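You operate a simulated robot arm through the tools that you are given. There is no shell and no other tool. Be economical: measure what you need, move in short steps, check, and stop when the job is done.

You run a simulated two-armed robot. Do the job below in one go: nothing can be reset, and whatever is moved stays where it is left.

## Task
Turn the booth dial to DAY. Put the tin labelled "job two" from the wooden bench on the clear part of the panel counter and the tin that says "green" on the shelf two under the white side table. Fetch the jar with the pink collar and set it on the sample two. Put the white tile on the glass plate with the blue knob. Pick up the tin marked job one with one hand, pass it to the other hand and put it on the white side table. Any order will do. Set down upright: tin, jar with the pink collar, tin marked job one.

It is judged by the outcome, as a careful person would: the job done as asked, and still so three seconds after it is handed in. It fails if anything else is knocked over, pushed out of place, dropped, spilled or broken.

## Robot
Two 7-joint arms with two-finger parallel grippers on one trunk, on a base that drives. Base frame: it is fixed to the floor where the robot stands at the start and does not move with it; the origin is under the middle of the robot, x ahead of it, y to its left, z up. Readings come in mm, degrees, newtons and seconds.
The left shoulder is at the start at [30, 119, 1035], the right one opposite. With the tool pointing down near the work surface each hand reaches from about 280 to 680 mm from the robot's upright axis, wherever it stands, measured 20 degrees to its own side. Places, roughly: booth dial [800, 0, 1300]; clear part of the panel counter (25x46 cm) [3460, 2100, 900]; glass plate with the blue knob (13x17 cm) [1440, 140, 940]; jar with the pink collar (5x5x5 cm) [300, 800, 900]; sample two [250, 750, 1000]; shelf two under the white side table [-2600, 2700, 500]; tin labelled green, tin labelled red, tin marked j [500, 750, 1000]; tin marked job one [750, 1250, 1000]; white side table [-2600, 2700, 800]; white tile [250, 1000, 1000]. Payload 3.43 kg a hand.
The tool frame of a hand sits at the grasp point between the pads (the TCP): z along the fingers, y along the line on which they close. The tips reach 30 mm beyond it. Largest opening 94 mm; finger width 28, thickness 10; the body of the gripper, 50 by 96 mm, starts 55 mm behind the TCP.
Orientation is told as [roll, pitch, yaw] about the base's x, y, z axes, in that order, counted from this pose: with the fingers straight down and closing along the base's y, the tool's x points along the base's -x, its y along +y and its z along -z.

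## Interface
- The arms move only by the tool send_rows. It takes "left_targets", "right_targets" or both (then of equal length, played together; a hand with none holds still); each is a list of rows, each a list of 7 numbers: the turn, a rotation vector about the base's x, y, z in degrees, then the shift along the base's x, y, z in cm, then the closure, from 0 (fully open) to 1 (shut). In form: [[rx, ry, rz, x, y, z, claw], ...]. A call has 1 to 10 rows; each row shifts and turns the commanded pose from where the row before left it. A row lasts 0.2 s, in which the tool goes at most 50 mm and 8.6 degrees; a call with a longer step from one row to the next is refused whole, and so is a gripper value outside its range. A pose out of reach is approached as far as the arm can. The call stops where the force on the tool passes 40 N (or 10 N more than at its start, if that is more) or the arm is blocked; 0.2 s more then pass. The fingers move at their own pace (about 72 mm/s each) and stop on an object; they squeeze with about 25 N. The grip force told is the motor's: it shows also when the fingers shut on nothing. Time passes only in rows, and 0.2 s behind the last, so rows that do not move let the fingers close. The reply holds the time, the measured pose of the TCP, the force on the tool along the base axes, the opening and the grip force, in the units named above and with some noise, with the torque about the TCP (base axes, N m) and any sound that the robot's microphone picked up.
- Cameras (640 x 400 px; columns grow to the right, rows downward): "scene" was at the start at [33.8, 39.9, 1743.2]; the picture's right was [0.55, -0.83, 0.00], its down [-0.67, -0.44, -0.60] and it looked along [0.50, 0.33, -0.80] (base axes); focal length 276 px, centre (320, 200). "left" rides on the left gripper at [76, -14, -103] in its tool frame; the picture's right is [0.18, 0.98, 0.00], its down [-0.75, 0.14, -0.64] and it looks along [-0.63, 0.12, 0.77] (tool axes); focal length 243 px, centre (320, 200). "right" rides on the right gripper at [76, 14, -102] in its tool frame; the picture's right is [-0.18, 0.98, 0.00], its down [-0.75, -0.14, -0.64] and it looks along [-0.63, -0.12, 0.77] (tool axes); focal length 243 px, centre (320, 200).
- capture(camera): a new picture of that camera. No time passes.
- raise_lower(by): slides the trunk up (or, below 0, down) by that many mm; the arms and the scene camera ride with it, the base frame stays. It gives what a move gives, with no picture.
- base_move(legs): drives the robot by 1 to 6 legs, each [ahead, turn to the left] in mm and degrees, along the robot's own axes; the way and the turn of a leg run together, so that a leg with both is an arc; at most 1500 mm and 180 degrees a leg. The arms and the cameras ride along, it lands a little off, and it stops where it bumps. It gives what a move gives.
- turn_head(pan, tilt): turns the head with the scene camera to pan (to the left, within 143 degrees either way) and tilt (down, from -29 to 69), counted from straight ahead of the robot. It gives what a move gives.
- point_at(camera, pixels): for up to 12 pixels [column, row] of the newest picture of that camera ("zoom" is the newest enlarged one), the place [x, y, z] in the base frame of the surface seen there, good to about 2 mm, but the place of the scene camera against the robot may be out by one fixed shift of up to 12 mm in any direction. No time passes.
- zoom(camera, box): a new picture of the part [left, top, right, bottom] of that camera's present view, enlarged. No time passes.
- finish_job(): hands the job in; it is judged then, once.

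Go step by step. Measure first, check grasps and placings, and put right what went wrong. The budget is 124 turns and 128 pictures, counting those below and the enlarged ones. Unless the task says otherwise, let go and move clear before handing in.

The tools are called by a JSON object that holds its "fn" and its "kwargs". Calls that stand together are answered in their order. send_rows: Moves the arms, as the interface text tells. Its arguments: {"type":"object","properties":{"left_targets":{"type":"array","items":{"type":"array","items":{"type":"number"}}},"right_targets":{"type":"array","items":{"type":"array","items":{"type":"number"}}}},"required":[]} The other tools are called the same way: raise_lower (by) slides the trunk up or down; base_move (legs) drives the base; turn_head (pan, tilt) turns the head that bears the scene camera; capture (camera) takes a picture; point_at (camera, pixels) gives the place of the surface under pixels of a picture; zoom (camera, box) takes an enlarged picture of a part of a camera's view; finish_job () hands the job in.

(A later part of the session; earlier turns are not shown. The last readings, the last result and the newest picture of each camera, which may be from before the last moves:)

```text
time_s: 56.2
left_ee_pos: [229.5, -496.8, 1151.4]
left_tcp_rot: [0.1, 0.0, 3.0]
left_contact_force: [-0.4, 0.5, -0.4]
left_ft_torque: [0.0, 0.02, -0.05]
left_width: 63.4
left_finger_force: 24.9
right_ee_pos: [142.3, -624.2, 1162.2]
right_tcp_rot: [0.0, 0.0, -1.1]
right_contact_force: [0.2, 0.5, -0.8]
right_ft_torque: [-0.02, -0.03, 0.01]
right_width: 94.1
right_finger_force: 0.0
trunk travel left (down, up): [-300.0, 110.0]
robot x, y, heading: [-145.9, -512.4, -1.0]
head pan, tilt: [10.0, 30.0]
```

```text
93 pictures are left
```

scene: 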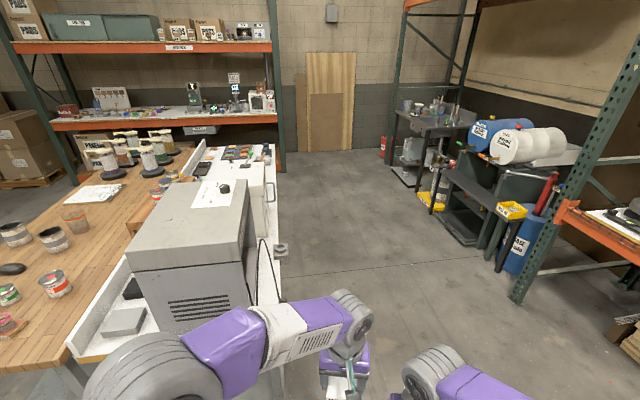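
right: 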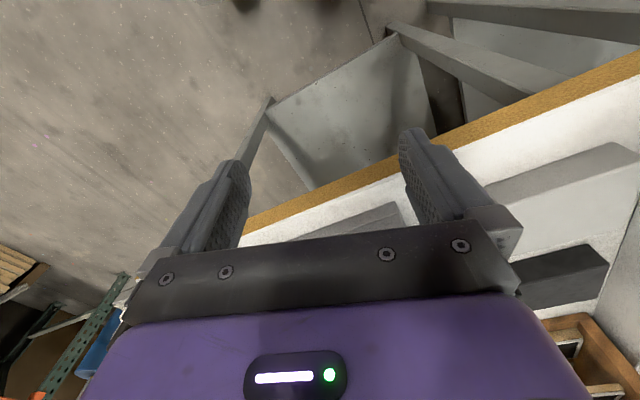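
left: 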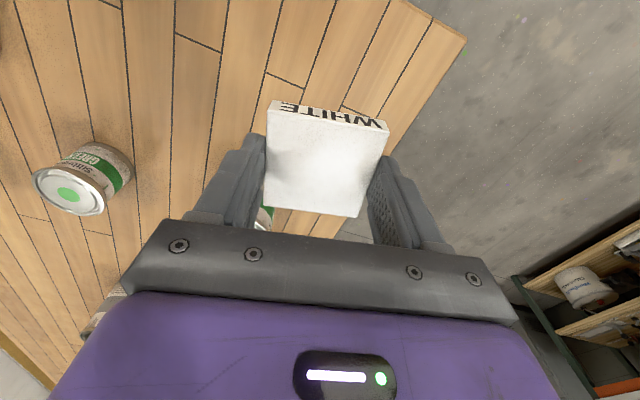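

The aisle right of the counter is open; a rack leg stands at (517,298). I'll measure the aisle limits.

{"fn": "point_at", "kwargs": {"camera": "scene", "pixels": [[517, 298], [280, 248], [275, 160], [276, 200], [432, 210], [268, 170], [250, 200], [270, 290], [478, 240], [545, 260], [240, 178]]}}

{"fn": "zoom", "kwargs": {"camera": "scene", "box": [180, 130, 300, 270]}}

```text
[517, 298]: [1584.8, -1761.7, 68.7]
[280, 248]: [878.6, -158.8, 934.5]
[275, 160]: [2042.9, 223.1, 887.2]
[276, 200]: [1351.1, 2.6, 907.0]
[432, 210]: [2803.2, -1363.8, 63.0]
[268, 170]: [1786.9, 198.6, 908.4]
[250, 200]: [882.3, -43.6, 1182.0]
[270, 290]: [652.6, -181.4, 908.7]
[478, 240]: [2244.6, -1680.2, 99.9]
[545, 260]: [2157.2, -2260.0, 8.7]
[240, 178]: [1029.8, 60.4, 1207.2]
```

```text
2.86 times, centred on (240, 200) of scene
```

zoom: 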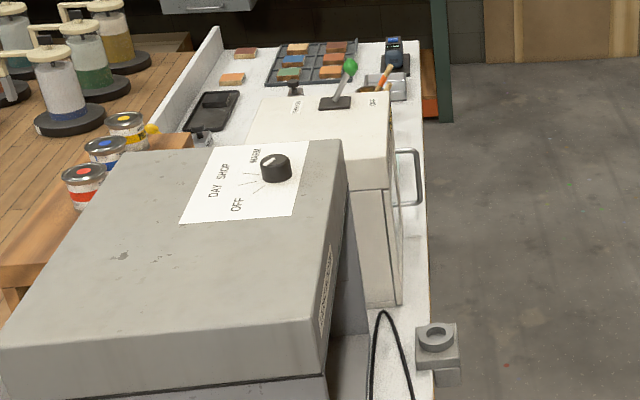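

The counter's right edge is near v=-412 in bench axes, with a clamp at (879,-159). I'll drive round wide and face the counter.

{"fn": "base_move", "kwargs": {"legs": [[0, -25], [800, 0], [0, 46], [830, 0], [0, 88]]}}

{"fn": "turn_head", "kwargs": {"pan": 0, "tilt": 40}}

{"fn": "capture", "kwargs": {"camera": "scene"}}

```text
time_s: 71.7
left_ee_pos: [1252.2, -220.6, 1151.6]
left_tcp_rot: [0.0, -0.1, 109.2]
left_contact_force: [0.4, -0.2, -2.1]
left_ft_torque: [-0.02, -0.03, 0.01]
left_width: 63.6
left_finger_force: 24.6
right_ee_pos: [1400.1, -270.2, 1160.0]
right_tcp_rot: [0.0, 0.0, 105.0]
right_contact_force: [-0.9, 0.1, 0.5]
right_ft_torque: [-0.01, -0.03, -0.03]
right_width: 93.8
right_finger_force: 0.0
trunk travel left (down, up): [-300.0, 110.0]
robot x, y, heading: [1369.6, -576.5, 104.7]
head pan, tilt: [10.0, 30.0]
```

```text
time_s: 72.4
left_ee_pos: [1252.7, -220.6, 1151.0]
left_tcp_rot: [0.0, 0.0, 109.1]
left_contact_force: [-0.7, 0.1, -2.1]
left_ft_torque: [-0.01, 0.0, 0.01]
left_width: 63.6
left_finger_force: 24.7
right_ee_pos: [1399.1, -270.8, 1161.4]
right_tcp_rot: [-0.1, -0.1, 105.0]
right_contact_force: [0.2, 0.6, 0.3]
right_ft_torque: [0.0, -0.01, -0.01]
right_width: 94.0
right_finger_force: 0.1
trunk travel left (down, up): [-300.0, 110.0]
robot x, y, heading: [1374.7, -574.3, 105.1]
head pan, tilt: [0.0, 40.0]
```

```text
91 pictures are left
```

scene: 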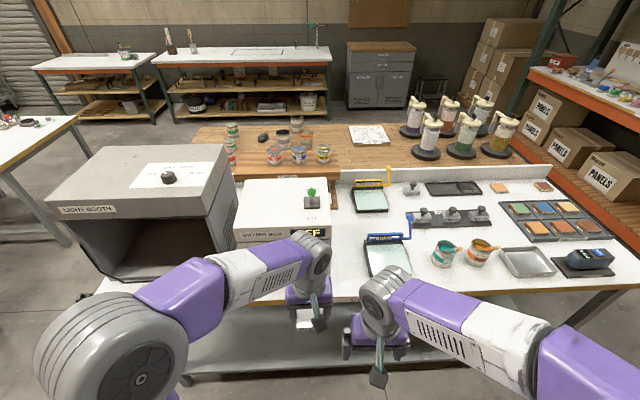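

Two drawdown plates: one with a yellow knob (372,195) and one with a blue knob (387,255). I'll zoom in on the blue one and measure.

{"fn": "zoom", "kwargs": {"camera": "scene", "box": [320, 150, 450, 300]}}

{"fn": "point_at", "kwargs": {"camera": "zoom", "pixels": [[280, 255], [235, 255], [335, 250], [270, 325], [345, 300], [225, 240], [335, 235], [380, 175], [300, 280]]}}

{"fn": "point_at", "kwargs": {"camera": "scene", "pixels": [[365, 245], [405, 242], [370, 272], [390, 260], [415, 298], [443, 250]]}}

```text
2.67 times, centred on (385, 225) of scene
```

zoom: 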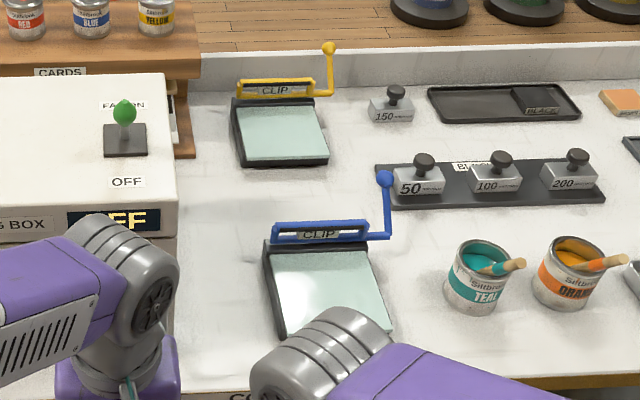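

```text
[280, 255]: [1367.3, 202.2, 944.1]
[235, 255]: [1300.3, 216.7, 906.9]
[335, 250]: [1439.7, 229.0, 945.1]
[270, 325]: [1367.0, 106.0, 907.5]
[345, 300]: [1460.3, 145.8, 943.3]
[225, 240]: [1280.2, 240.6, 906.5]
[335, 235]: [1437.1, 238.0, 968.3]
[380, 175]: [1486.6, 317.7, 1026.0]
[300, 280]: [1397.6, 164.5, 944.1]
```

```text
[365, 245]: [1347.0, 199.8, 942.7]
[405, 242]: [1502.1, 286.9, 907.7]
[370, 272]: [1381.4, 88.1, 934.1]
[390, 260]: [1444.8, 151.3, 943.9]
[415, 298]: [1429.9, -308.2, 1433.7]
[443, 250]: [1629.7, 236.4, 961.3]
```

Glass top is at z≈944, around (1345–1460, 100–229). I'll shift both hands right (clear of the drying box), then drive forward 150 mm and view with the right camera.

{"fn": "point_at", "kwargs": {"camera": "scene", "pixels": [[331, 232], [329, 185], [240, 240], [233, 232]]}}

{"fn": "send_rows", "kwargs": {"left_targets": [[0, 0, 0, 3.5, 0, 0, 1], [0, 0, 0, 3.5, 0, 0, 1], [0, 0, 0, 3.5, 0, 0, 1], [0, 0, 0, 3.5, 0, 0, 1], [0, 0, 0, 0, 0, 0, 1]], "right_targets": [[0, 0, 0, 4.5, 0, 0, 0], [0, 0, 0, 4.5, 0, 0, 0], [0, 0, 0, 4.5, 0, 0, 0], [0, 0, 0, 4.5, 0, 0, 0], [0, 0, 0, 2, 0, 0, 0]]}}

{"fn": "base_move", "kwargs": {"legs": [[150, 0]]}}

{"fn": "capture", "kwargs": {"camera": "left"}}

{"fn": "capture", "kwargs": {"camera": "scene"}}

```text
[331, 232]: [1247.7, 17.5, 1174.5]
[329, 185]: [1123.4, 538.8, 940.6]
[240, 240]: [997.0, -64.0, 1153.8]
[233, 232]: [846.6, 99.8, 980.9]
```

```text
time_s: 73.6
left_ee_pos: [1390.7, -218.2, 1151.6]
left_tcp_rot: [0.0, 0.0, 109.1]
left_contact_force: [-0.5, 0.5, -1.3]
left_ft_torque: [-0.02, -0.01, 0.02]
left_width: 63.4
left_finger_force: 25.3
right_ee_pos: [1600.8, -269.3, 1161.4]
right_tcp_rot: [-0.1, 0.0, 105.2]
right_contact_force: [-0.4, 0.3, -0.2]
right_ft_torque: [-0.02, -0.02, 0.0]
right_width: 94.1
right_finger_force: 0.2
trunk travel left (down, up): [-300.0, 110.0]
robot x, y, heading: [1374.2, -578.5, 105.1]
head pan, tilt: [0.0, 40.0]
```

```text
time_s: 75.0
left_ee_pos: [1353.4, -75.4, 1151.9]
left_tcp_rot: [0.0, -0.1, 109.0]
left_contact_force: [0.5, -0.2, -1.6]
left_ft_torque: [-0.05, -0.02, -0.02]
left_width: 63.7
left_finger_force: 25.1
right_ee_pos: [1562.2, -125.3, 1162.1]
right_tcp_rot: [0.0, 0.0, 104.9]
right_contact_force: [0.0, -0.6, -0.1]
right_ft_torque: [-0.04, 0.0, -0.01]
right_width: 93.8
right_finger_force: 0.0
trunk travel left (down, up): [-300.0, 110.0]
robot x, y, heading: [1334.6, -432.8, 105.1]
head pan, tilt: [0.0, 40.0]
```

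```text
89 pictures are left
```

left: 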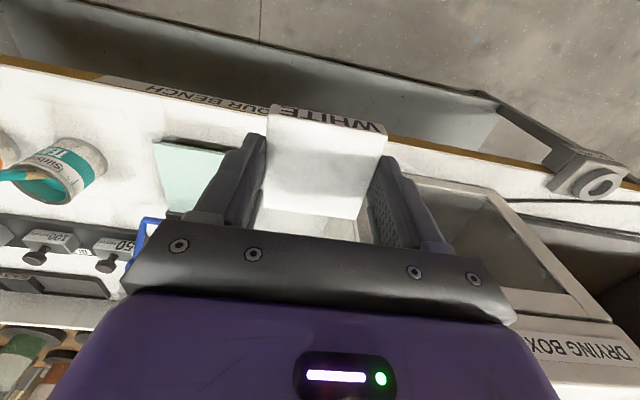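

```text
88 pictures are left
```

scene: 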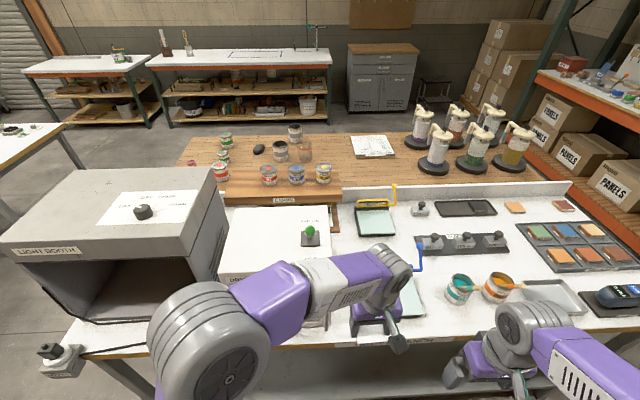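

The plate shows at (190,175) in the left view; I'll slide the left hand 90 mm along +x and re-look.

{"fn": "send_rows", "kwargs": {"left_targets": [[0, 0, 0, 4.5, 0, 0, 1], [0, 0, 0, 4.5, 0, 0, 1], [0, 0, 0, 0, 0, 0, 1]]}}

{"fn": "capture", "kwargs": {"camera": "left"}}

{"fn": "capture", "kwargs": {"camera": "right"}}

```text
time_s: 75.8
left_ee_pos: [1443.1, -74.5, 1152.7]
left_tcp_rot: [-0.1, 0.0, 109.0]
left_contact_force: [-0.6, -0.4, -2.6]
left_ft_torque: [-0.02, -0.02, 0.0]
left_width: 63.5
left_finger_force: 25.4
right_ee_pos: [1561.8, -126.9, 1162.0]
right_tcp_rot: [0.0, 0.0, 105.0]
right_contact_force: [0.4, -0.7, -1.2]
right_ft_torque: [0.02, 0.01, 0.01]
right_width: 93.9
right_finger_force: 0.1
trunk travel left (down, up): [-300.0, 110.0]
robot x, y, heading: [1331.7, -436.2, 104.9]
head pan, tilt: [0.0, 40.0]
```

```text
87 pictures are left
```

left: 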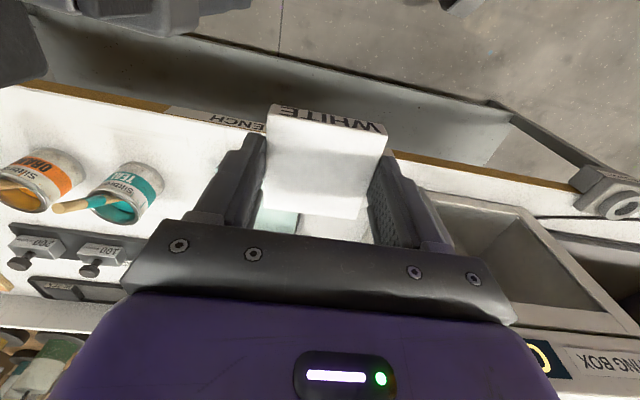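

```text
86 pictures are left
```

right: 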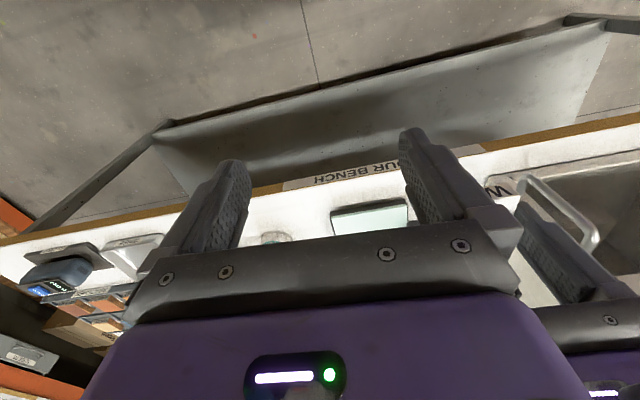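

The right view shows the plate's front edge at (332–410, 205). I'll measure those corners.

{"fn": "point_at", "kwargs": {"camera": "right", "pixels": [[335, 212], [404, 203], [370, 215], [340, 230], [400, 222]]}}

{"fn": "point_at", "kwargs": {"camera": "left", "pixels": [[280, 222], [262, 225], [298, 220], [295, 232]]}}

{"fn": "zoom", "kwargs": {"camera": "right", "box": [300, 170, 420, 250]}}

```text
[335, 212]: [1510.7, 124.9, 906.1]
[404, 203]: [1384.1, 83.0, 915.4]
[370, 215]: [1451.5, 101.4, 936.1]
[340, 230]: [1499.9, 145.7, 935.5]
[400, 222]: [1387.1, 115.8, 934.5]
```

```text
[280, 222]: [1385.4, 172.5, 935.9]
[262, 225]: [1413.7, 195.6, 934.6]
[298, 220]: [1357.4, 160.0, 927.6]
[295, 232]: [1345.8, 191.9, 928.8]
```

```text
5.00 times, centred on (360, 210) of right
```

zoom: 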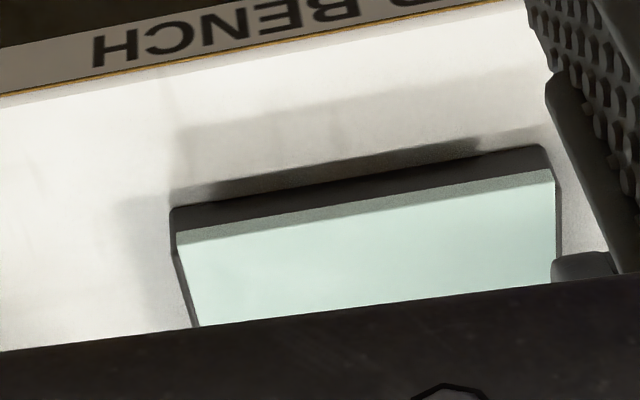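

Glass top is really z≈935 (scene camera reads ~8 high); free glass centre ≈ (1420,160). I'll move the tile above it.

{"fn": "send_rows", "kwargs": {"left_targets": [[0, 0, -0.4, -0.35, 3.88, -2.3, 1], [0, 0, -0.4, -0.35, 3.88, -2.3, 1], [0, 0, -0.4, -0.35, 3.88, -2.3, 1], [0, 0, -0.4, -0.35, 3.88, -2.3, 1], [0, 0, -0.4, -0.35, 3.88, -2.3, 1], [0, 0, -0.4, -0.35, 3.88, -2.3, 1], [0, 0, 0, 0, 0, 0, 1]], "right_targets": [[0, 0, 0, 2, -1, 0, 0], [0, 0, 0, 2, -1, 0, 0], [0, 0, 0, 2, -1, 0, 0], [0, 0, 0, 0, -1, 0, 0], [0, 0, 0, 0, 0, 0, 0], [0, 0, 0, 0, 0, 0, 0], [0, 0, 0, 0, 0, 0, 0]]}}

{"fn": "capture", "kwargs": {"camera": "left"}}

{"fn": "capture", "kwargs": {"camera": "right"}}

{"fn": "capture", "kwargs": {"camera": "scene"}}

```text
time_s: 77.4
left_ee_pos: [1419.1, 112.1, 1029.6]
left_tcp_rot: [0.1, 0.0, 106.8]
left_contact_force: [-0.5, -0.1, -0.7]
left_ft_torque: [-0.03, -0.02, 0.01]
left_width: 63.6
left_finger_force: 24.9
left hand out of reach, approached as far as the arm can: row 5, 6
right_ee_pos: [1621.1, -167.0, 1159.7]
right_tcp_rot: [0.0, 0.1, 104.9]
right_contact_force: [-0.2, 0.7, -0.3]
right_ft_torque: [-0.02, -0.01, 0.0]
right_width: 94.1
right_finger_force: 0.0
trunk travel left (down, up): [-300.0, 110.0]
robot x, y, heading: [1331.6, -435.6, 105.1]
head pan, tilt: [0.0, 40.0]
```

```text
84 pictures are left
```

left: 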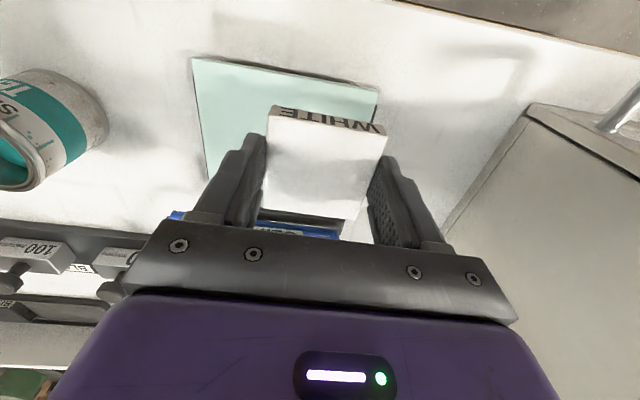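

```text
83 pictures are left
```

right: 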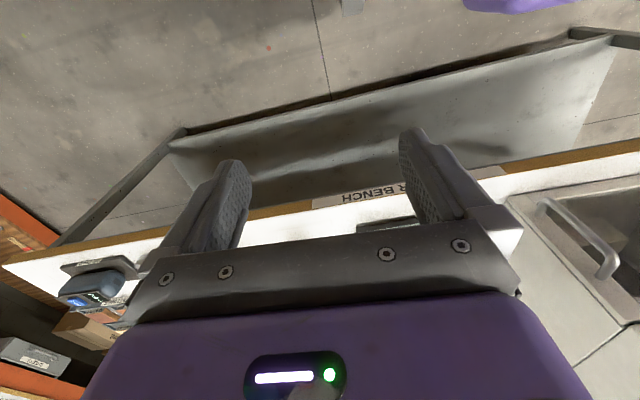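

```text
82 pictures are left
```

scene: 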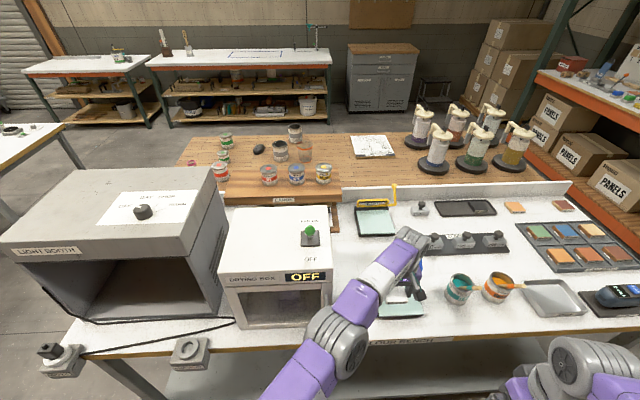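

Left hand ran out of reach 40 mm short. I'll measure the plate corners (193,57),(378,90) and drive 70 mm forward.

{"fn": "point_at", "kwargs": {"camera": "left", "pixels": [[196, 60], [374, 92], [205, 180], [270, 222], [325, 232], [225, 120]]}}

{"fn": "base_move", "kwargs": {"legs": [[70, 0]]}}

{"fn": "capture", "kwargs": {"camera": "left"}}

```text
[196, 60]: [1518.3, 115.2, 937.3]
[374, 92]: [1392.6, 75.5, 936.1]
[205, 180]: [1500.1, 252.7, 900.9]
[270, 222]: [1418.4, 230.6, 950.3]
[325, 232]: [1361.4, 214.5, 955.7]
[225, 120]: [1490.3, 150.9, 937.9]
```

```text
time_s: 78.4
left_ee_pos: [1402.5, 179.9, 1030.1]
left_tcp_rot: [-0.1, 0.0, 106.8]
left_contact_force: [-0.5, 0.4, -2.2]
left_ft_torque: [0.0, 0.01, -0.03]
left_width: 63.3
left_finger_force: 25.2
right_ee_pos: [1602.5, -99.6, 1159.7]
right_tcp_rot: [0.0, 0.1, 104.9]
right_contact_force: [0.4, 0.0, -1.3]
right_ft_torque: [-0.02, 0.02, -0.01]
right_width: 94.2
right_finger_force: 0.1
trunk travel left (down, up): [-300.0, 110.0]
robot x, y, heading: [1317.1, -366.3, 104.7]
head pan, tilt: [0.0, 40.0]
```

```text
81 pictures are left
```

left: 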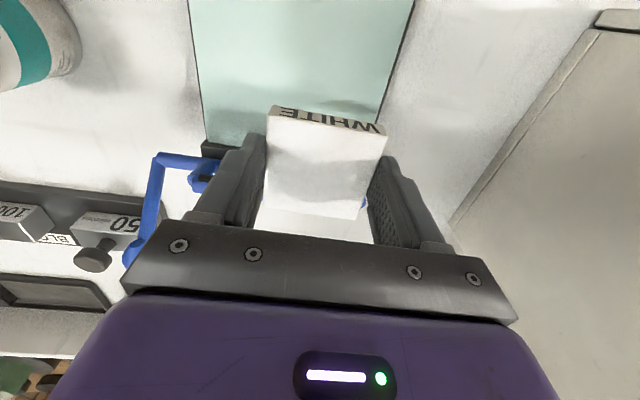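

Glass front corners (1518,115),(1392,76), z 936.5; target tile centre (1437,152). Move horizontally, then check.

{"fn": "send_rows", "kwargs": {"left_targets": [[0, 0, 0, 1.7, -1.4, 0, 1], [0, 0, 0, 1.7, -1.4, 0, 1], [0, 0, 0, 0, 0, -2, 1], [0, 0, 0, 0, 0, 0, 1]]}}

{"fn": "capture", "kwargs": {"camera": "left"}}

```text
time_s: 79.4
left_ee_pos: [1436.0, 151.8, 1011.4]
left_tcp_rot: [-0.1, -0.1, 106.7]
left_contact_force: [-0.4, -0.2, -1.6]
left_ft_torque: [-0.01, 0.01, -0.01]
left_width: 63.4
left_finger_force: 24.8
right_ee_pos: [1604.2, -102.1, 1161.3]
right_tcp_rot: [0.0, 0.0, 105.0]
right_contact_force: [-1.0, 0.7, 1.1]
right_ft_torque: [0.02, -0.03, -0.02]
right_width: 94.1
right_finger_force: 0.0
trunk travel left (down, up): [-300.0, 110.0]
robot x, y, heading: [1316.4, -369.3, 104.8]
head pan, tilt: [0.0, 40.0]
```

```text
80 pictures are left
```

left: 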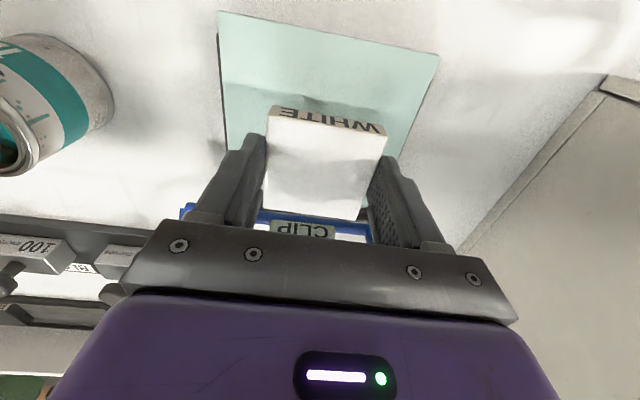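

Tile is above the glass, clear of the clip. Lower until contact.

{"fn": "send_rows", "kwargs": {"left_targets": [[0, 0, 0, 0, 0, -2.5, 1], [0, 0, 0, 0, 0, -1.3, 1], [0, 0, 0, 0, 0, -0.4, 1], [0, 0, 0, 0, 0, 0, 1]]}}

```text
time_s: 80.4
left_ee_pos: [1435.0, 152.0, 968.6]
left_tcp_rot: [0.0, 0.0, 106.9]
left_contact_force: [-0.2, 0.2, -0.6]
left_ft_torque: [0.0, 0.0, 0.01]
left_width: 63.4
left_finger_force: 25.0
right_ee_pos: [1603.9, -101.5, 1160.3]
right_tcp_rot: [0.0, -0.1, 104.9]
right_contact_force: [0.1, 0.9, -0.6]
right_ft_torque: [0.06, -0.01, 0.01]
right_width: 94.2
right_finger_force: 0.1
trunk travel left (down, up): [-300.0, 110.0]
robot x, y, heading: [1317.9, -365.1, 105.0]
head pan, tilt: [0.0, 40.0]
```

{"fn": "send_rows", "kwargs": {"left_targets": [[0, 0, 0, 0, 0, -0.15, 1], [0, 0, 0, 0, 0, 0, 1]]}}

```text
time_s: 81.0
left_ee_pos: [1435.4, 151.9, 968.1]
left_tcp_rot: [0.0, -0.1, 106.8]
left_contact_force: [-0.7, 0.7, 3.7]
left_ft_torque: [0.05, 0.16, 0.02]
left_width: 63.4
left_finger_force: 25.1
right_ee_pos: [1602.5, -101.2, 1160.3]
right_tcp_rot: [0.1, -0.1, 105.0]
right_contact_force: [0.1, 0.3, 0.2]
right_ft_torque: [0.0, 0.0, 0.01]
right_width: 94.1
right_finger_force: 0.1
trunk travel left (down, up): [-300.0, 110.0]
robot x, y, heading: [1314.2, -365.5, 104.7]
head pan, tilt: [0.0, 40.0]
```

Contact felt (3.7 N). Release and rise.

{"fn": "send_rows", "kwargs": {"left_targets": [[0, 0, 0, 0, 0, 0, 0.25], [0, 0, 0, 0, 0, 0, 0.1], [0, 0, 0, 0, 0, 0, 0], [0, 0, 0, 0, 0, 3, 0], [0, 0, 0, 0, 0, 5, 0], [0, 0, 0, 0, -3, 4, 0]]}}

{"fn": "capture", "kwargs": {"camera": "left"}}

```text
time_s: 82.4
left_ee_pos: [1434.7, 120.0, 1087.9]
left_tcp_rot: [0.0, 0.0, 106.8]
left_contact_force: [-0.3, -0.7, -1.0]
left_ft_torque: [-0.03, 0.01, 0.0]
left_width: 94.1
left_finger_force: 0.1
right_ee_pos: [1603.5, -102.2, 1160.7]
right_tcp_rot: [0.0, 0.0, 105.0]
right_contact_force: [-0.2, -0.2, 0.1]
right_ft_torque: [0.04, -0.01, -0.02]
right_width: 93.8
right_finger_force: 0.1
trunk travel left (down, up): [-300.0, 110.0]
robot x, y, heading: [1315.9, -365.7, 104.7]
head pan, tilt: [0.0, 40.0]
```

```text
79 pictures are left
```

left: 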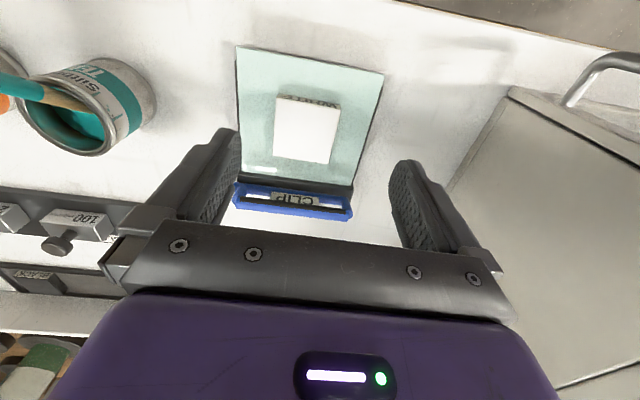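

Tile rests on the glass plate. Now the dial: raise the trunk, lift the left hand, back off and shift along the counter.

{"fn": "raise_lower", "kwargs": {"by": 110}}

{"fn": "send_rows", "kwargs": {"left_targets": [[0, 0, 0, 0, -3, 3.5, 0], [0, 0, 0, 0, -3, 3.5, 0], [0, 0, 0, 0, -3, 3.5, 0], [0, 0, 0, 0, -3, 3.5, 0], [0, 0, 0, 0, -3, 3.5, 0]]}}

{"fn": "base_move", "kwargs": {"legs": [[-150, 0], [0, 90], [265, 0], [0, -87]]}}

{"fn": "turn_head", "kwargs": {"pan": 10, "tilt": 40}}

{"fn": "capture", "kwargs": {"camera": "scene"}}

```text
time_s: 83.8
left_ee_pos: [1435.8, 121.3, 1197.0]
left_tcp_rot: [0.0, 0.0, 106.8]
left_contact_force: [-0.8, -0.2, 0.0]
left_ft_torque: [-0.01, 0.01, -0.02]
left_width: 93.8
left_finger_force: 0.1
right_ee_pos: [1603.3, -101.0, 1271.5]
right_tcp_rot: [0.0, 0.0, 105.0]
right_contact_force: [0.2, -0.7, 0.7]
right_ft_torque: [0.02, 0.03, -0.01]
right_width: 93.9
right_finger_force: 0.1
trunk travel left (down, up): [-410.0, 0.0]
robot x, y, heading: [1313.6, -368.4, 105.2]
head pan, tilt: [0.0, 40.0]
```

```text
time_s: 85.0
left_ee_pos: [1436.5, -30.5, 1371.7]
left_tcp_rot: [-0.1, -0.1, 106.8]
left_contact_force: [0.4, -0.9, 0.3]
left_ft_torque: [0.03, 0.03, 0.04]
left_width: 94.0
left_finger_force: 0.1
right_ee_pos: [1603.1, -102.8, 1271.0]
right_tcp_rot: [0.0, 0.0, 105.0]
right_contact_force: [0.2, -0.2, -0.3]
right_ft_torque: [0.02, 0.0, 0.01]
right_width: 93.9
right_finger_force: 0.1
trunk travel left (down, up): [-410.0, 0.0]
robot x, y, heading: [1317.4, -370.1, 105.0]
head pan, tilt: [0.0, 40.0]
```

```text
time_s: 95.4
left_ee_pos: [1222.2, -235.5, 1370.6]
left_tcp_rot: [0.0, 0.0, 105.9]
left_contact_force: [-0.6, -0.4, -0.1]
left_ft_torque: [-0.04, 0.0, 0.03]
left_width: 94.0
left_finger_force: 0.0
right_ee_pos: [1388.6, -308.3, 1271.4]
right_tcp_rot: [0.0, 0.1, 104.1]
right_contact_force: [0.0, 0.2, -0.2]
right_ft_torque: [0.01, -0.01, 0.01]
right_width: 94.3
right_finger_force: 0.0
trunk travel left (down, up): [-410.0, 0.0]
robot x, y, heading: [1094.6, -571.9, 104.3]
head pan, tilt: [0.0, 40.0]
```

```text
time_s: 96.1
left_ee_pos: [1222.9, -234.0, 1371.1]
left_tcp_rot: [0.0, 0.0, 106.0]
left_contact_force: [0.1, -0.2, 0.2]
left_ft_torque: [-0.01, -0.01, 0.0]
left_width: 94.1
left_finger_force: 0.1
right_ee_pos: [1389.4, -309.9, 1270.5]
right_tcp_rot: [0.0, 0.0, 104.1]
right_contact_force: [0.1, 0.4, 1.1]
right_ft_torque: [0.01, 0.0, 0.03]
right_width: 94.1
right_finger_force: 0.1
trunk travel left (down, up): [-410.0, 0.0]
robot x, y, heading: [1098.8, -571.9, 104.0]
head pan, tilt: [10.0, 40.0]
```

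```text
78 pictures are left
```

scene: 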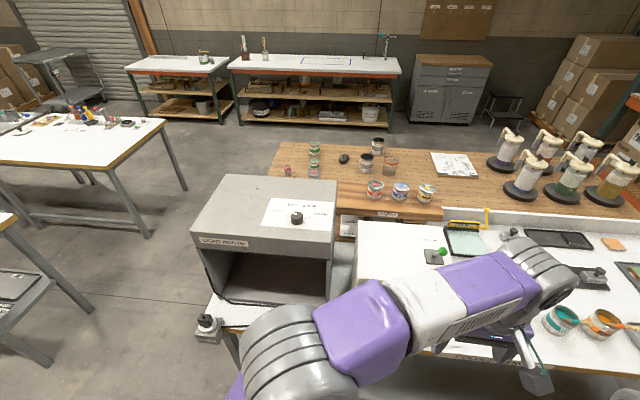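

Dial is 16° left at ~650 mm. I'll drive 120 mm forward and swing the left hand over it for a close view.

{"fn": "base_move", "kwargs": {"legs": [[120, 0]]}}

{"fn": "send_rows", "kwargs": {"left_targets": [[0, 0, 0, -4.5, 0.2, 0.2, 0], [0, 0, 0, -4.5, 0.2, 0.2, 0], [0, 0, 0, -4.5, 0.2, 0.2, 0], [0, 0, 0, -4.5, 0.2, 0.2, 0], [0, 0, 0, -4.5, 0.2, 0.2, 0], [0, 0, 0, -4.5, 0.2, 0.2, 0], [0, 0, 0, -4.5, 0.2, 0.2, 0], [0, 0, 0, -4.5, 0.2, 0.2, 0], [0, 0, 0, -4.5, 0.2, 0.2, 0]]}}

{"fn": "capture", "kwargs": {"camera": "left"}}

```text
time_s: 97.3
left_ee_pos: [1194.1, -121.2, 1371.2]
left_tcp_rot: [-0.1, 0.1, 106.0]
left_contact_force: [-0.6, -0.2, -0.4]
left_ft_torque: [0.02, -0.01, 0.0]
left_width: 94.0
left_finger_force: 0.1
right_ee_pos: [1360.8, -193.9, 1270.6]
right_tcp_rot: [0.0, 0.0, 104.1]
right_contact_force: [-0.2, 0.4, 0.3]
right_ft_torque: [0.01, -0.03, 0.01]
right_width: 93.9
right_finger_force: 0.1
trunk travel left (down, up): [-410.0, 0.0]
robot x, y, heading: [1068.9, -456.4, 104.4]
head pan, tilt: [10.0, 40.0]
```

```text
time_s: 99.3
left_ee_pos: [787.3, -102.3, 1389.0]
left_tcp_rot: [-0.1, 0.0, 105.9]
left_contact_force: [-1.2, 0.2, 0.0]
left_ft_torque: [-0.02, -0.03, 0.01]
left_width: 94.3
left_finger_force: 0.1
right_ee_pos: [1359.7, -193.1, 1271.0]
right_tcp_rot: [-0.1, 0.0, 104.1]
right_contact_force: [0.2, 0.8, -0.7]
right_ft_torque: [0.01, -0.02, 0.0]
right_width: 93.8
right_finger_force: 0.1
trunk travel left (down, up): [-410.0, 0.0]
robot x, y, heading: [1069.3, -452.4, 104.3]
head pan, tilt: [10.0, 40.0]
```

```text
77 pictures are left
```

left: 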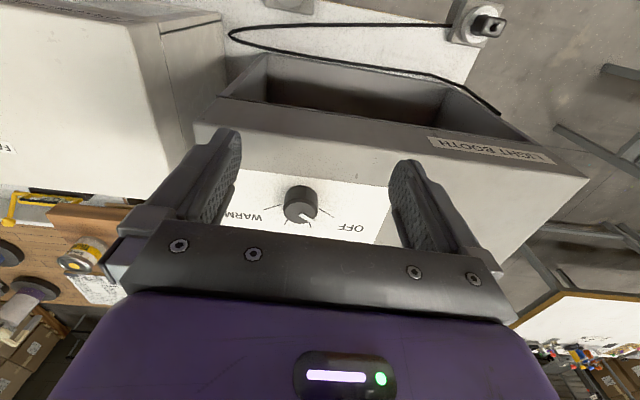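

{"fn": "zoom", "kwargs": {"camera": "left", "box": [240, 160, 380, 250]}}

{"fn": "point_at", "kwargs": {"camera": "zoom", "pixels": [[275, 200], [290, 230], [330, 265], [275, 120], [205, 205], [348, 200], [235, 270], [370, 262], [440, 295], [315, 302], [255, 305], [150, 220]]}}

```text
4.44 times, centred on (310, 205) of left
```

zoom: 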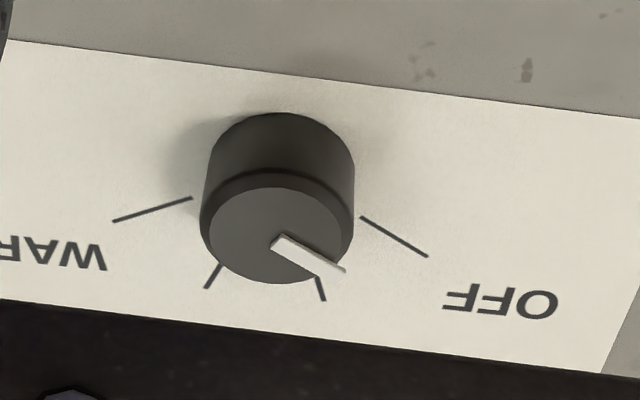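

```text
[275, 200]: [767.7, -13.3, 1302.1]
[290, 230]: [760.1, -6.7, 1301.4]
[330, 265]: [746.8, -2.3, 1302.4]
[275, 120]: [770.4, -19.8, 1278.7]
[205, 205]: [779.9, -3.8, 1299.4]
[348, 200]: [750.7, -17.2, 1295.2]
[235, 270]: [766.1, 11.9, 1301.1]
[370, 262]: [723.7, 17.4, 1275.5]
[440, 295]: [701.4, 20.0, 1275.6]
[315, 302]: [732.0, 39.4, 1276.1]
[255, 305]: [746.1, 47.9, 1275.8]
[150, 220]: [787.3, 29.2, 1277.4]
```

Knob centre ≈ (763,-4), top 1301, panel 1276; pointer at OFF. I'll measure the tick lines precisely for the turn angle.

{"fn": "point_at", "kwargs": {"camera": "zoom", "pixels": [[364, 219], [425, 255], [323, 299], [318, 283], [208, 286], [220, 268], [116, 220], [189, 199], [278, 234], [343, 270], [278, 243]]}}

{"fn": "send_rows", "kwargs": {"left_targets": [[0, 0, 0, -1.2, 4.9, 0, 0.3], [0, 0, 0, -1.2, 4.9, 0, 0.3], [0, 0, 0, 0, 0, -2, 0.3], [0, 0, 0, 0, 0, 0, 0.3]]}}

{"fn": "capture", "kwargs": {"camera": "left"}}

```text
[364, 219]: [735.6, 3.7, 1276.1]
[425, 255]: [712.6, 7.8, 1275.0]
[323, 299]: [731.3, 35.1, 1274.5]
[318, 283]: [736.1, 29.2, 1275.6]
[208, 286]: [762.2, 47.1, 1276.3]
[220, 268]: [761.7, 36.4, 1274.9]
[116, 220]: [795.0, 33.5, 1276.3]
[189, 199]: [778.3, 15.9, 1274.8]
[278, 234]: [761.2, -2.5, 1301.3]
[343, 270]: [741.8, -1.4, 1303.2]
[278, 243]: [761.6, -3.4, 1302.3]
```

```text
refused: row 1 steps farther than a row can; nothing moved
```

```text
75 pictures are left
```

left: 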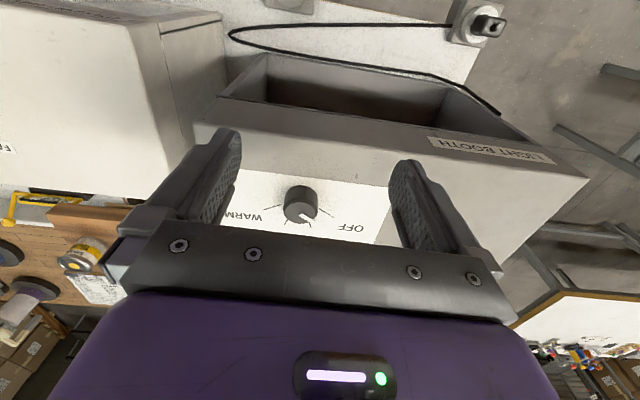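

Centre (761.5,-1.6); OFF at 169°, DAY at 129.5°, so turn ~-40°. Move over the knob and check.

{"fn": "send_rows", "kwargs": {"left_targets": [[0, 0, 0, -0.86, 3.36, 0, 0], [0, 0, 0, -0.86, 3.36, 0, 0], [0, 0, 0, -0.86, 3.36, 0, 0], [0, 0, 0, 0, 0, -3, 0], [0, 0, 0, 0, 0, -2, 0], [0, 0, 0, 0, 0, 0, 0.2]]}}

{"fn": "capture", "kwargs": {"camera": "left"}}

```text
time_s: 100.7
left_ee_pos: [763.5, 1.7, 1337.8]
left_tcp_rot: [0.0, -0.1, 106.1]
left_contact_force: [0.7, -0.2, -0.5]
left_ft_torque: [-0.05, 0.0, 0.01]
left_width: 74.9
left_finger_force: 0.0
right_ee_pos: [1359.1, -193.4, 1271.5]
right_tcp_rot: [0.0, 0.0, 104.1]
right_contact_force: [0.7, 0.2, 0.1]
right_ft_torque: [-0.02, 0.01, -0.02]
right_width: 94.0
right_finger_force: 0.0
trunk travel left (down, up): [-410.0, 0.0]
robot x, y, heading: [1069.9, -455.2, 104.1]
head pan, tilt: [10.0, 40.0]
```

```text
74 pictures are left
```

left: 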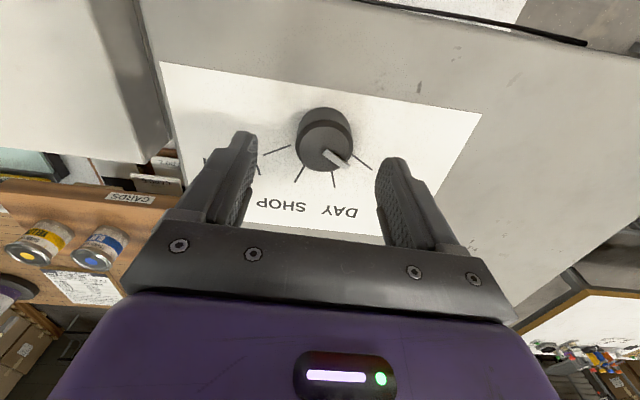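

The knob sits where the TCP axis projects (320,153). Descend and close on the knob.

{"fn": "send_rows", "kwargs": {"left_targets": [[0, 0, 0, 0, -0.15, -1.5, 0.2], [0, 0, 0, 0, -0.15, -1.1, 0.2], [0, 0, 0, 0, 0, 0, 0.4], [0, 0, 0, 0, 0, 0, 0.7], [0, 0, 0, 0, 0, 0, 0.7], [0, 0, 0, 0, 0, 0, 0.7]]}}

{"fn": "capture", "kwargs": {"camera": "left"}}

```text
time_s: 102.1
left_ee_pos: [762.6, -3.6, 1312.2]
left_tcp_rot: [0.0, -0.1, 106.1]
left_contact_force: [-3.1, -1.5, -0.4]
left_ft_torque: [0.13, 0.27, 0.03]
left_width: 37.2
left_finger_force: 45.0
right_ee_pos: [1359.8, -192.8, 1271.7]
right_tcp_rot: [0.0, 0.0, 104.1]
right_contact_force: [0.4, 0.2, -0.5]
right_ft_torque: [-0.03, -0.03, 0.0]
right_width: 94.0
right_finger_force: 0.1
trunk travel left (down, up): [-410.0, 0.0]
robot x, y, heading: [1067.8, -457.7, 104.1]
head pan, tilt: [10.0, 40.0]
```

```text
73 pictures are left
```

left: 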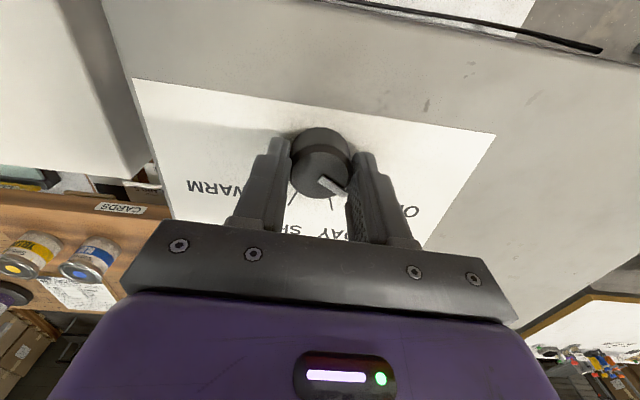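

Knob gripped (37 mm). Turn it -40° clockwise.

{"fn": "send_rows", "kwargs": {"left_targets": [[0, 0, -8, 0, 0, 0, 0.7], [0, 0, -8, 0, 0, 0, 0.7], [0, 0, -8, 0, 0, 0, 0.7], [0, 0, -8, 0, 0, 0, 0.7], [0, 0, -8, 0, 0, 0, 0.7], [0, 0, 0, 0, 0, 0, 0.7]]}}

{"fn": "zoom", "kwargs": {"camera": "left", "box": [200, 80, 440, 240]}}

```text
time_s: 103.5
left_ee_pos: [761.4, -3.1, 1313.2]
left_tcp_rot: [-0.2, 0.0, 65.8]
left_contact_force: [-4.9, -2.3, -6.0]
left_ft_torque: [0.37, 0.07, 0.04]
left_width: 37.2
left_finger_force: 45.2
right_ee_pos: [1359.4, -193.8, 1271.5]
right_tcp_rot: [0.0, 0.0, 104.0]
right_contact_force: [-0.7, 0.1, -0.9]
right_ft_torque: [-0.01, 0.02, 0.02]
right_width: 93.8
right_finger_force: 0.1
trunk travel left (down, up): [-410.0, 0.0]
robot x, y, heading: [1068.6, -458.3, 104.1]
head pan, tilt: [10.0, 40.0]
```

```text
2.50 times, centred on (320, 160) of left
```

zoom: 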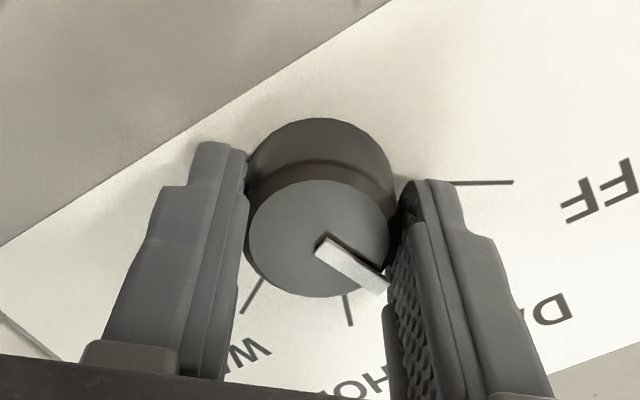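

It turned with the fingers. Release, lift, and check the pointer.

{"fn": "send_rows", "kwargs": {"left_targets": [[0, 0, 0, 0, 0, 0, 0.4], [0, 0, 0, 0, 0, 0, 0.2], [0, 0, 0, 0, 0, 0, 0.1], [0, 0, 0, 0, 0, 3, 0.1], [0, 0, 0, 0, 0, 4, 0.1], [0, 0, 8, 0, -3, 3, 0.1], [0, 0, 8, 0, -3, 0, 0.1]]}}

{"fn": "zoom", "kwargs": {"camera": "left", "box": [220, 100, 420, 240]}}

```text
time_s: 105.1
left_ee_pos: [764.8, -64.4, 1415.4]
left_tcp_rot: [0.1, 0.0, 82.0]
left_contact_force: [0.9, 0.1, -0.3]
left_ft_torque: [0.01, 0.0, 0.0]
left_width: 84.3
left_finger_force: 0.0
right_ee_pos: [1359.6, -193.4, 1271.2]
right_tcp_rot: [0.0, -0.1, 104.2]
right_contact_force: [-0.2, 0.2, 0.0]
right_ft_torque: [-0.01, -0.04, -0.02]
right_width: 94.2
right_finger_force: 0.0
trunk travel left (down, up): [-410.0, 0.0]
robot x, y, heading: [1069.5, -459.0, 104.2]
head pan, tilt: [10.0, 40.0]
```

```text
2.86 times, centred on (320, 170) of left
```

zoom: 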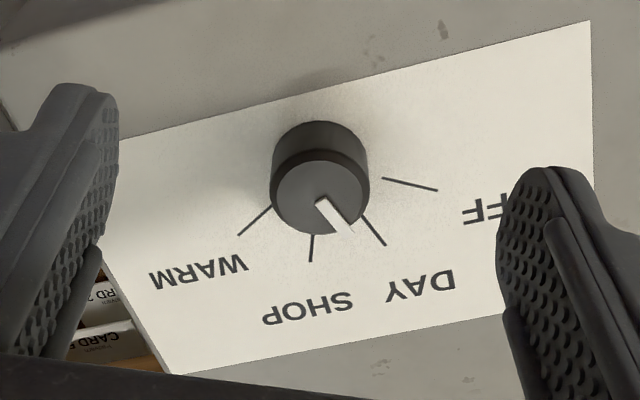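

Pointer looks at DAY; I'll verify its angle numerically.

{"fn": "point_at", "kwargs": {"camera": "zoom", "pixels": [[318, 201], [349, 228], [335, 214], [320, 198], [384, 243], [367, 221], [310, 260], [312, 240], [384, 179], [436, 189]]}}

{"fn": "zoom", "kwargs": {"camera": "left", "box": [295, 135, 375, 195]}}

```text
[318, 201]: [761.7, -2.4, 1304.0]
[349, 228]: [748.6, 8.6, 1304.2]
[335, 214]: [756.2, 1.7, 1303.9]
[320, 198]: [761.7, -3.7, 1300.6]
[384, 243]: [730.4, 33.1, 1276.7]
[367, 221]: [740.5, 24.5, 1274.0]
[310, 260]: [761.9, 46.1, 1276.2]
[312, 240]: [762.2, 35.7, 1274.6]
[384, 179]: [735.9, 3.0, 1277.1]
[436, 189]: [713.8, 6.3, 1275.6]
```

```text
6.67 times, centred on (335, 165) of left
```

zoom: 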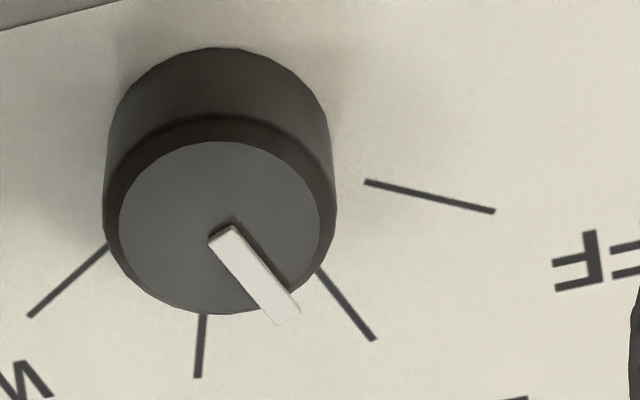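

Stripe and DAY tick are parallel (~51° both): the dial is on DAY. Now I look left/back to plan the drive to the bench's far side.

{"fn": "turn_head", "kwargs": {"pan": 60, "tilt": 25}}

{"fn": "capture", "kwargs": {"camera": "scene"}}

```text
time_s: 106.3
left_ee_pos: [763.8, -63.5, 1415.3]
left_tcp_rot: [-0.1, 0.0, 81.9]
left_contact_force: [-0.5, 0.4, 0.5]
left_ft_torque: [-0.01, -0.02, 0.04]
left_width: 84.4
left_finger_force: 0.1
right_ee_pos: [1360.3, -192.7, 1271.7]
right_tcp_rot: [0.0, 0.0, 104.2]
right_contact_force: [0.4, 0.1, 0.0]
right_ft_torque: [0.0, -0.01, 0.0]
right_width: 94.2
right_finger_force: 0.1
trunk travel left (down, up): [-410.0, 0.0]
robot x, y, heading: [1069.7, -456.9, 104.1]
head pan, tilt: [60.0, 25.0]
```

```text
69 pictures are left
```

scene: 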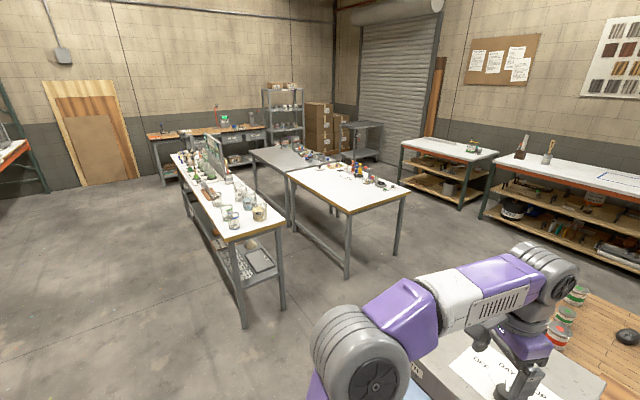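

{"fn": "point_at", "kwargs": {"camera": "scene", "pixels": [[242, 322], [283, 305], [348, 275], [396, 255], [461, 207], [480, 215], [405, 180], [170, 157], [398, 142], [497, 155], [345, 213], [512, 210]]}}

{"fn": "zoom", "kwargs": {"camera": "scene", "box": [380, 120, 520, 230]}}

```text
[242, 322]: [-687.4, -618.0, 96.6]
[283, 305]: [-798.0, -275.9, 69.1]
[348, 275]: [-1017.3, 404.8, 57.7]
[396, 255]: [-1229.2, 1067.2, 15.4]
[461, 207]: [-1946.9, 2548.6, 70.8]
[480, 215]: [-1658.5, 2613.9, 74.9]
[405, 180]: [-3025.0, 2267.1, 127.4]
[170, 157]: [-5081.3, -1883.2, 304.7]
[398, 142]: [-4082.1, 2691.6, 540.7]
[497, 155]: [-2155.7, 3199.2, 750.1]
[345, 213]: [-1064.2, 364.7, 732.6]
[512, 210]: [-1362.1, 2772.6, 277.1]
```

```text
3.64 times, centred on (450, 175) of scene
```

zoom: 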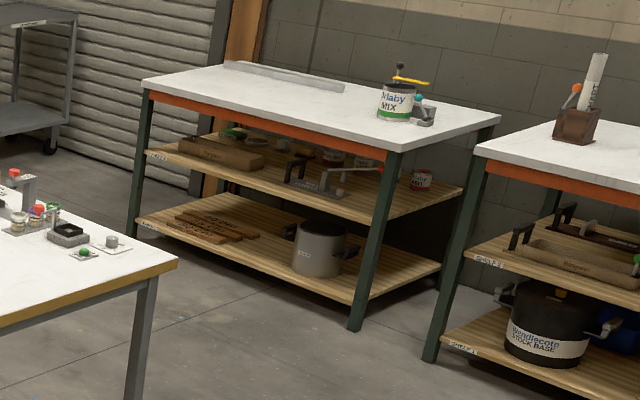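

The route between the tables (x≈-690) and the bench end is clear. Drive around the front to the bench's left side.

{"fn": "base_move", "kwargs": {"legs": [[-250, 0], [0, 76], [1330, 0], [0, -90], [1500, 0]]}}

```text
time_s: 128.2
left_ee_pos: [-321.4, 1259.2, 1414.1]
left_tcp_rot: [-0.1, -0.1, 64.6]
left_contact_force: [1.0, 0.5, -0.3]
left_ft_torque: [-0.02, -0.02, -0.03]
left_width: 84.6
left_finger_force: 0.0
right_ee_pos: [207.2, 956.9, 1270.6]
right_tcp_rot: [-0.1, 0.0, 86.8]
right_contact_force: [-0.8, -0.2, -0.6]
right_ft_torque: [0.0, 0.0, 0.01]
right_width: 94.3
right_finger_force: 0.0
trunk travel left (down, up): [-410.0, 0.0]
robot x, y, heading: [-151.0, 787.5, 86.6]
head pan, tilt: [60.0, 25.0]
stopped in leg 5: the robot was blocked; the commanded pose is now the measured one
```

The drive was blocked at (-151,787), close to the bench end. I'll check what touched and whether anything shifted.

{"fn": "turn_head", "kwargs": {"pan": -60, "tilt": 50}}

{"fn": "capture", "kwargs": {"camera": "scene"}}

```text
time_s: 130.2
left_ee_pos: [-320.9, 1257.8, 1415.3]
left_tcp_rot: [0.0, 0.0, 64.5]
left_contact_force: [-0.1, 0.4, 0.4]
left_ft_torque: [0.03, -0.01, 0.02]
left_width: 84.9
left_finger_force: 0.0
right_ee_pos: [207.4, 955.1, 1270.3]
right_tcp_rot: [0.0, 0.0, 86.6]
right_contact_force: [-1.2, -1.3, 0.5]
right_ft_torque: [-0.02, 0.03, 0.03]
right_width: 93.8
right_finger_force: 0.1
trunk travel left (down, up): [-410.0, 0.0]
robot x, y, heading: [-150.9, 794.1, 86.9]
head pan, tilt: [-60.0, 50.0]
```

```text
67 pictures are left
```

scene: 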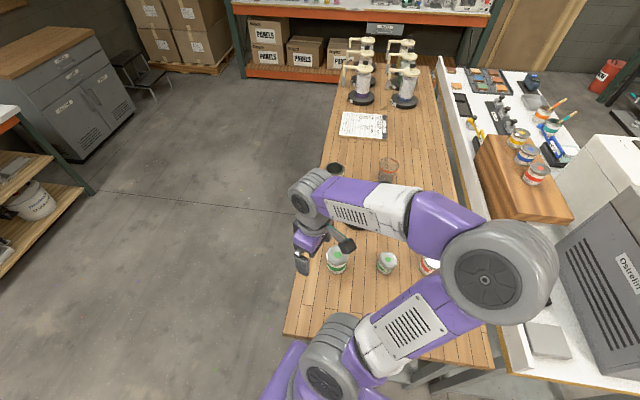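

Only the base edge touched the bench end. Back off, swing wide left, and go to the bench's long left side.

{"fn": "base_move", "kwargs": {"legs": [[-150, 0], [0, 60], [250, 0], [0, -39], [450, 0]]}}

{"fn": "turn_head", "kwargs": {"pan": -75, "tilt": 40}}

{"fn": "capture", "kwargs": {"camera": "scene"}}

```text
time_s: 139.8
left_ee_pos: [-840.9, 1576.9, 1416.0]
left_tcp_rot: [0.1, -0.1, 86.0]
left_contact_force: [-0.3, -0.1, 0.0]
left_ft_torque: [0.01, -0.04, -0.01]
left_width: 84.7
left_finger_force: 0.1
right_ee_pos: [-237.8, 1490.2, 1271.4]
right_tcp_rot: [0.0, 0.0, 108.1]
right_contact_force: [0.3, -0.6, 0.0]
right_ft_torque: [0.04, -0.03, 0.0]
right_width: 93.9
right_finger_force: 0.0
trunk travel left (down, up): [-410.0, 0.0]
robot x, y, heading: [-510.0, 1207.3, 108.0]
head pan, tilt: [-60.0, 50.0]
```

```text
time_s: 140.6
left_ee_pos: [-841.1, 1577.6, 1414.8]
left_tcp_rot: [0.0, -0.1, 86.0]
left_contact_force: [-0.3, -1.0, -0.4]
left_ft_torque: [-0.02, -0.01, -0.04]
left_width: 84.6
left_finger_force: 0.0
right_ee_pos: [-238.1, 1490.5, 1271.0]
right_tcp_rot: [0.0, 0.0, 108.3]
right_contact_force: [0.0, -0.2, -0.5]
right_ft_torque: [0.03, -0.03, 0.01]
right_width: 94.2
right_finger_force: 0.0
trunk travel left (down, up): [-410.0, 0.0]
robot x, y, heading: [-508.4, 1207.7, 108.0]
head pan, tilt: [-75.0, 40.0]
```

```text
66 pictures are left
```

scene: 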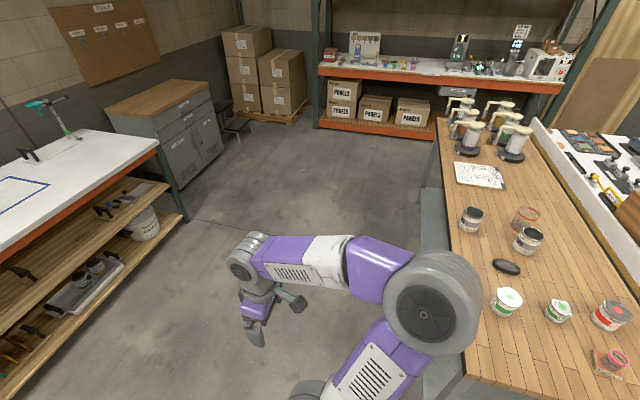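

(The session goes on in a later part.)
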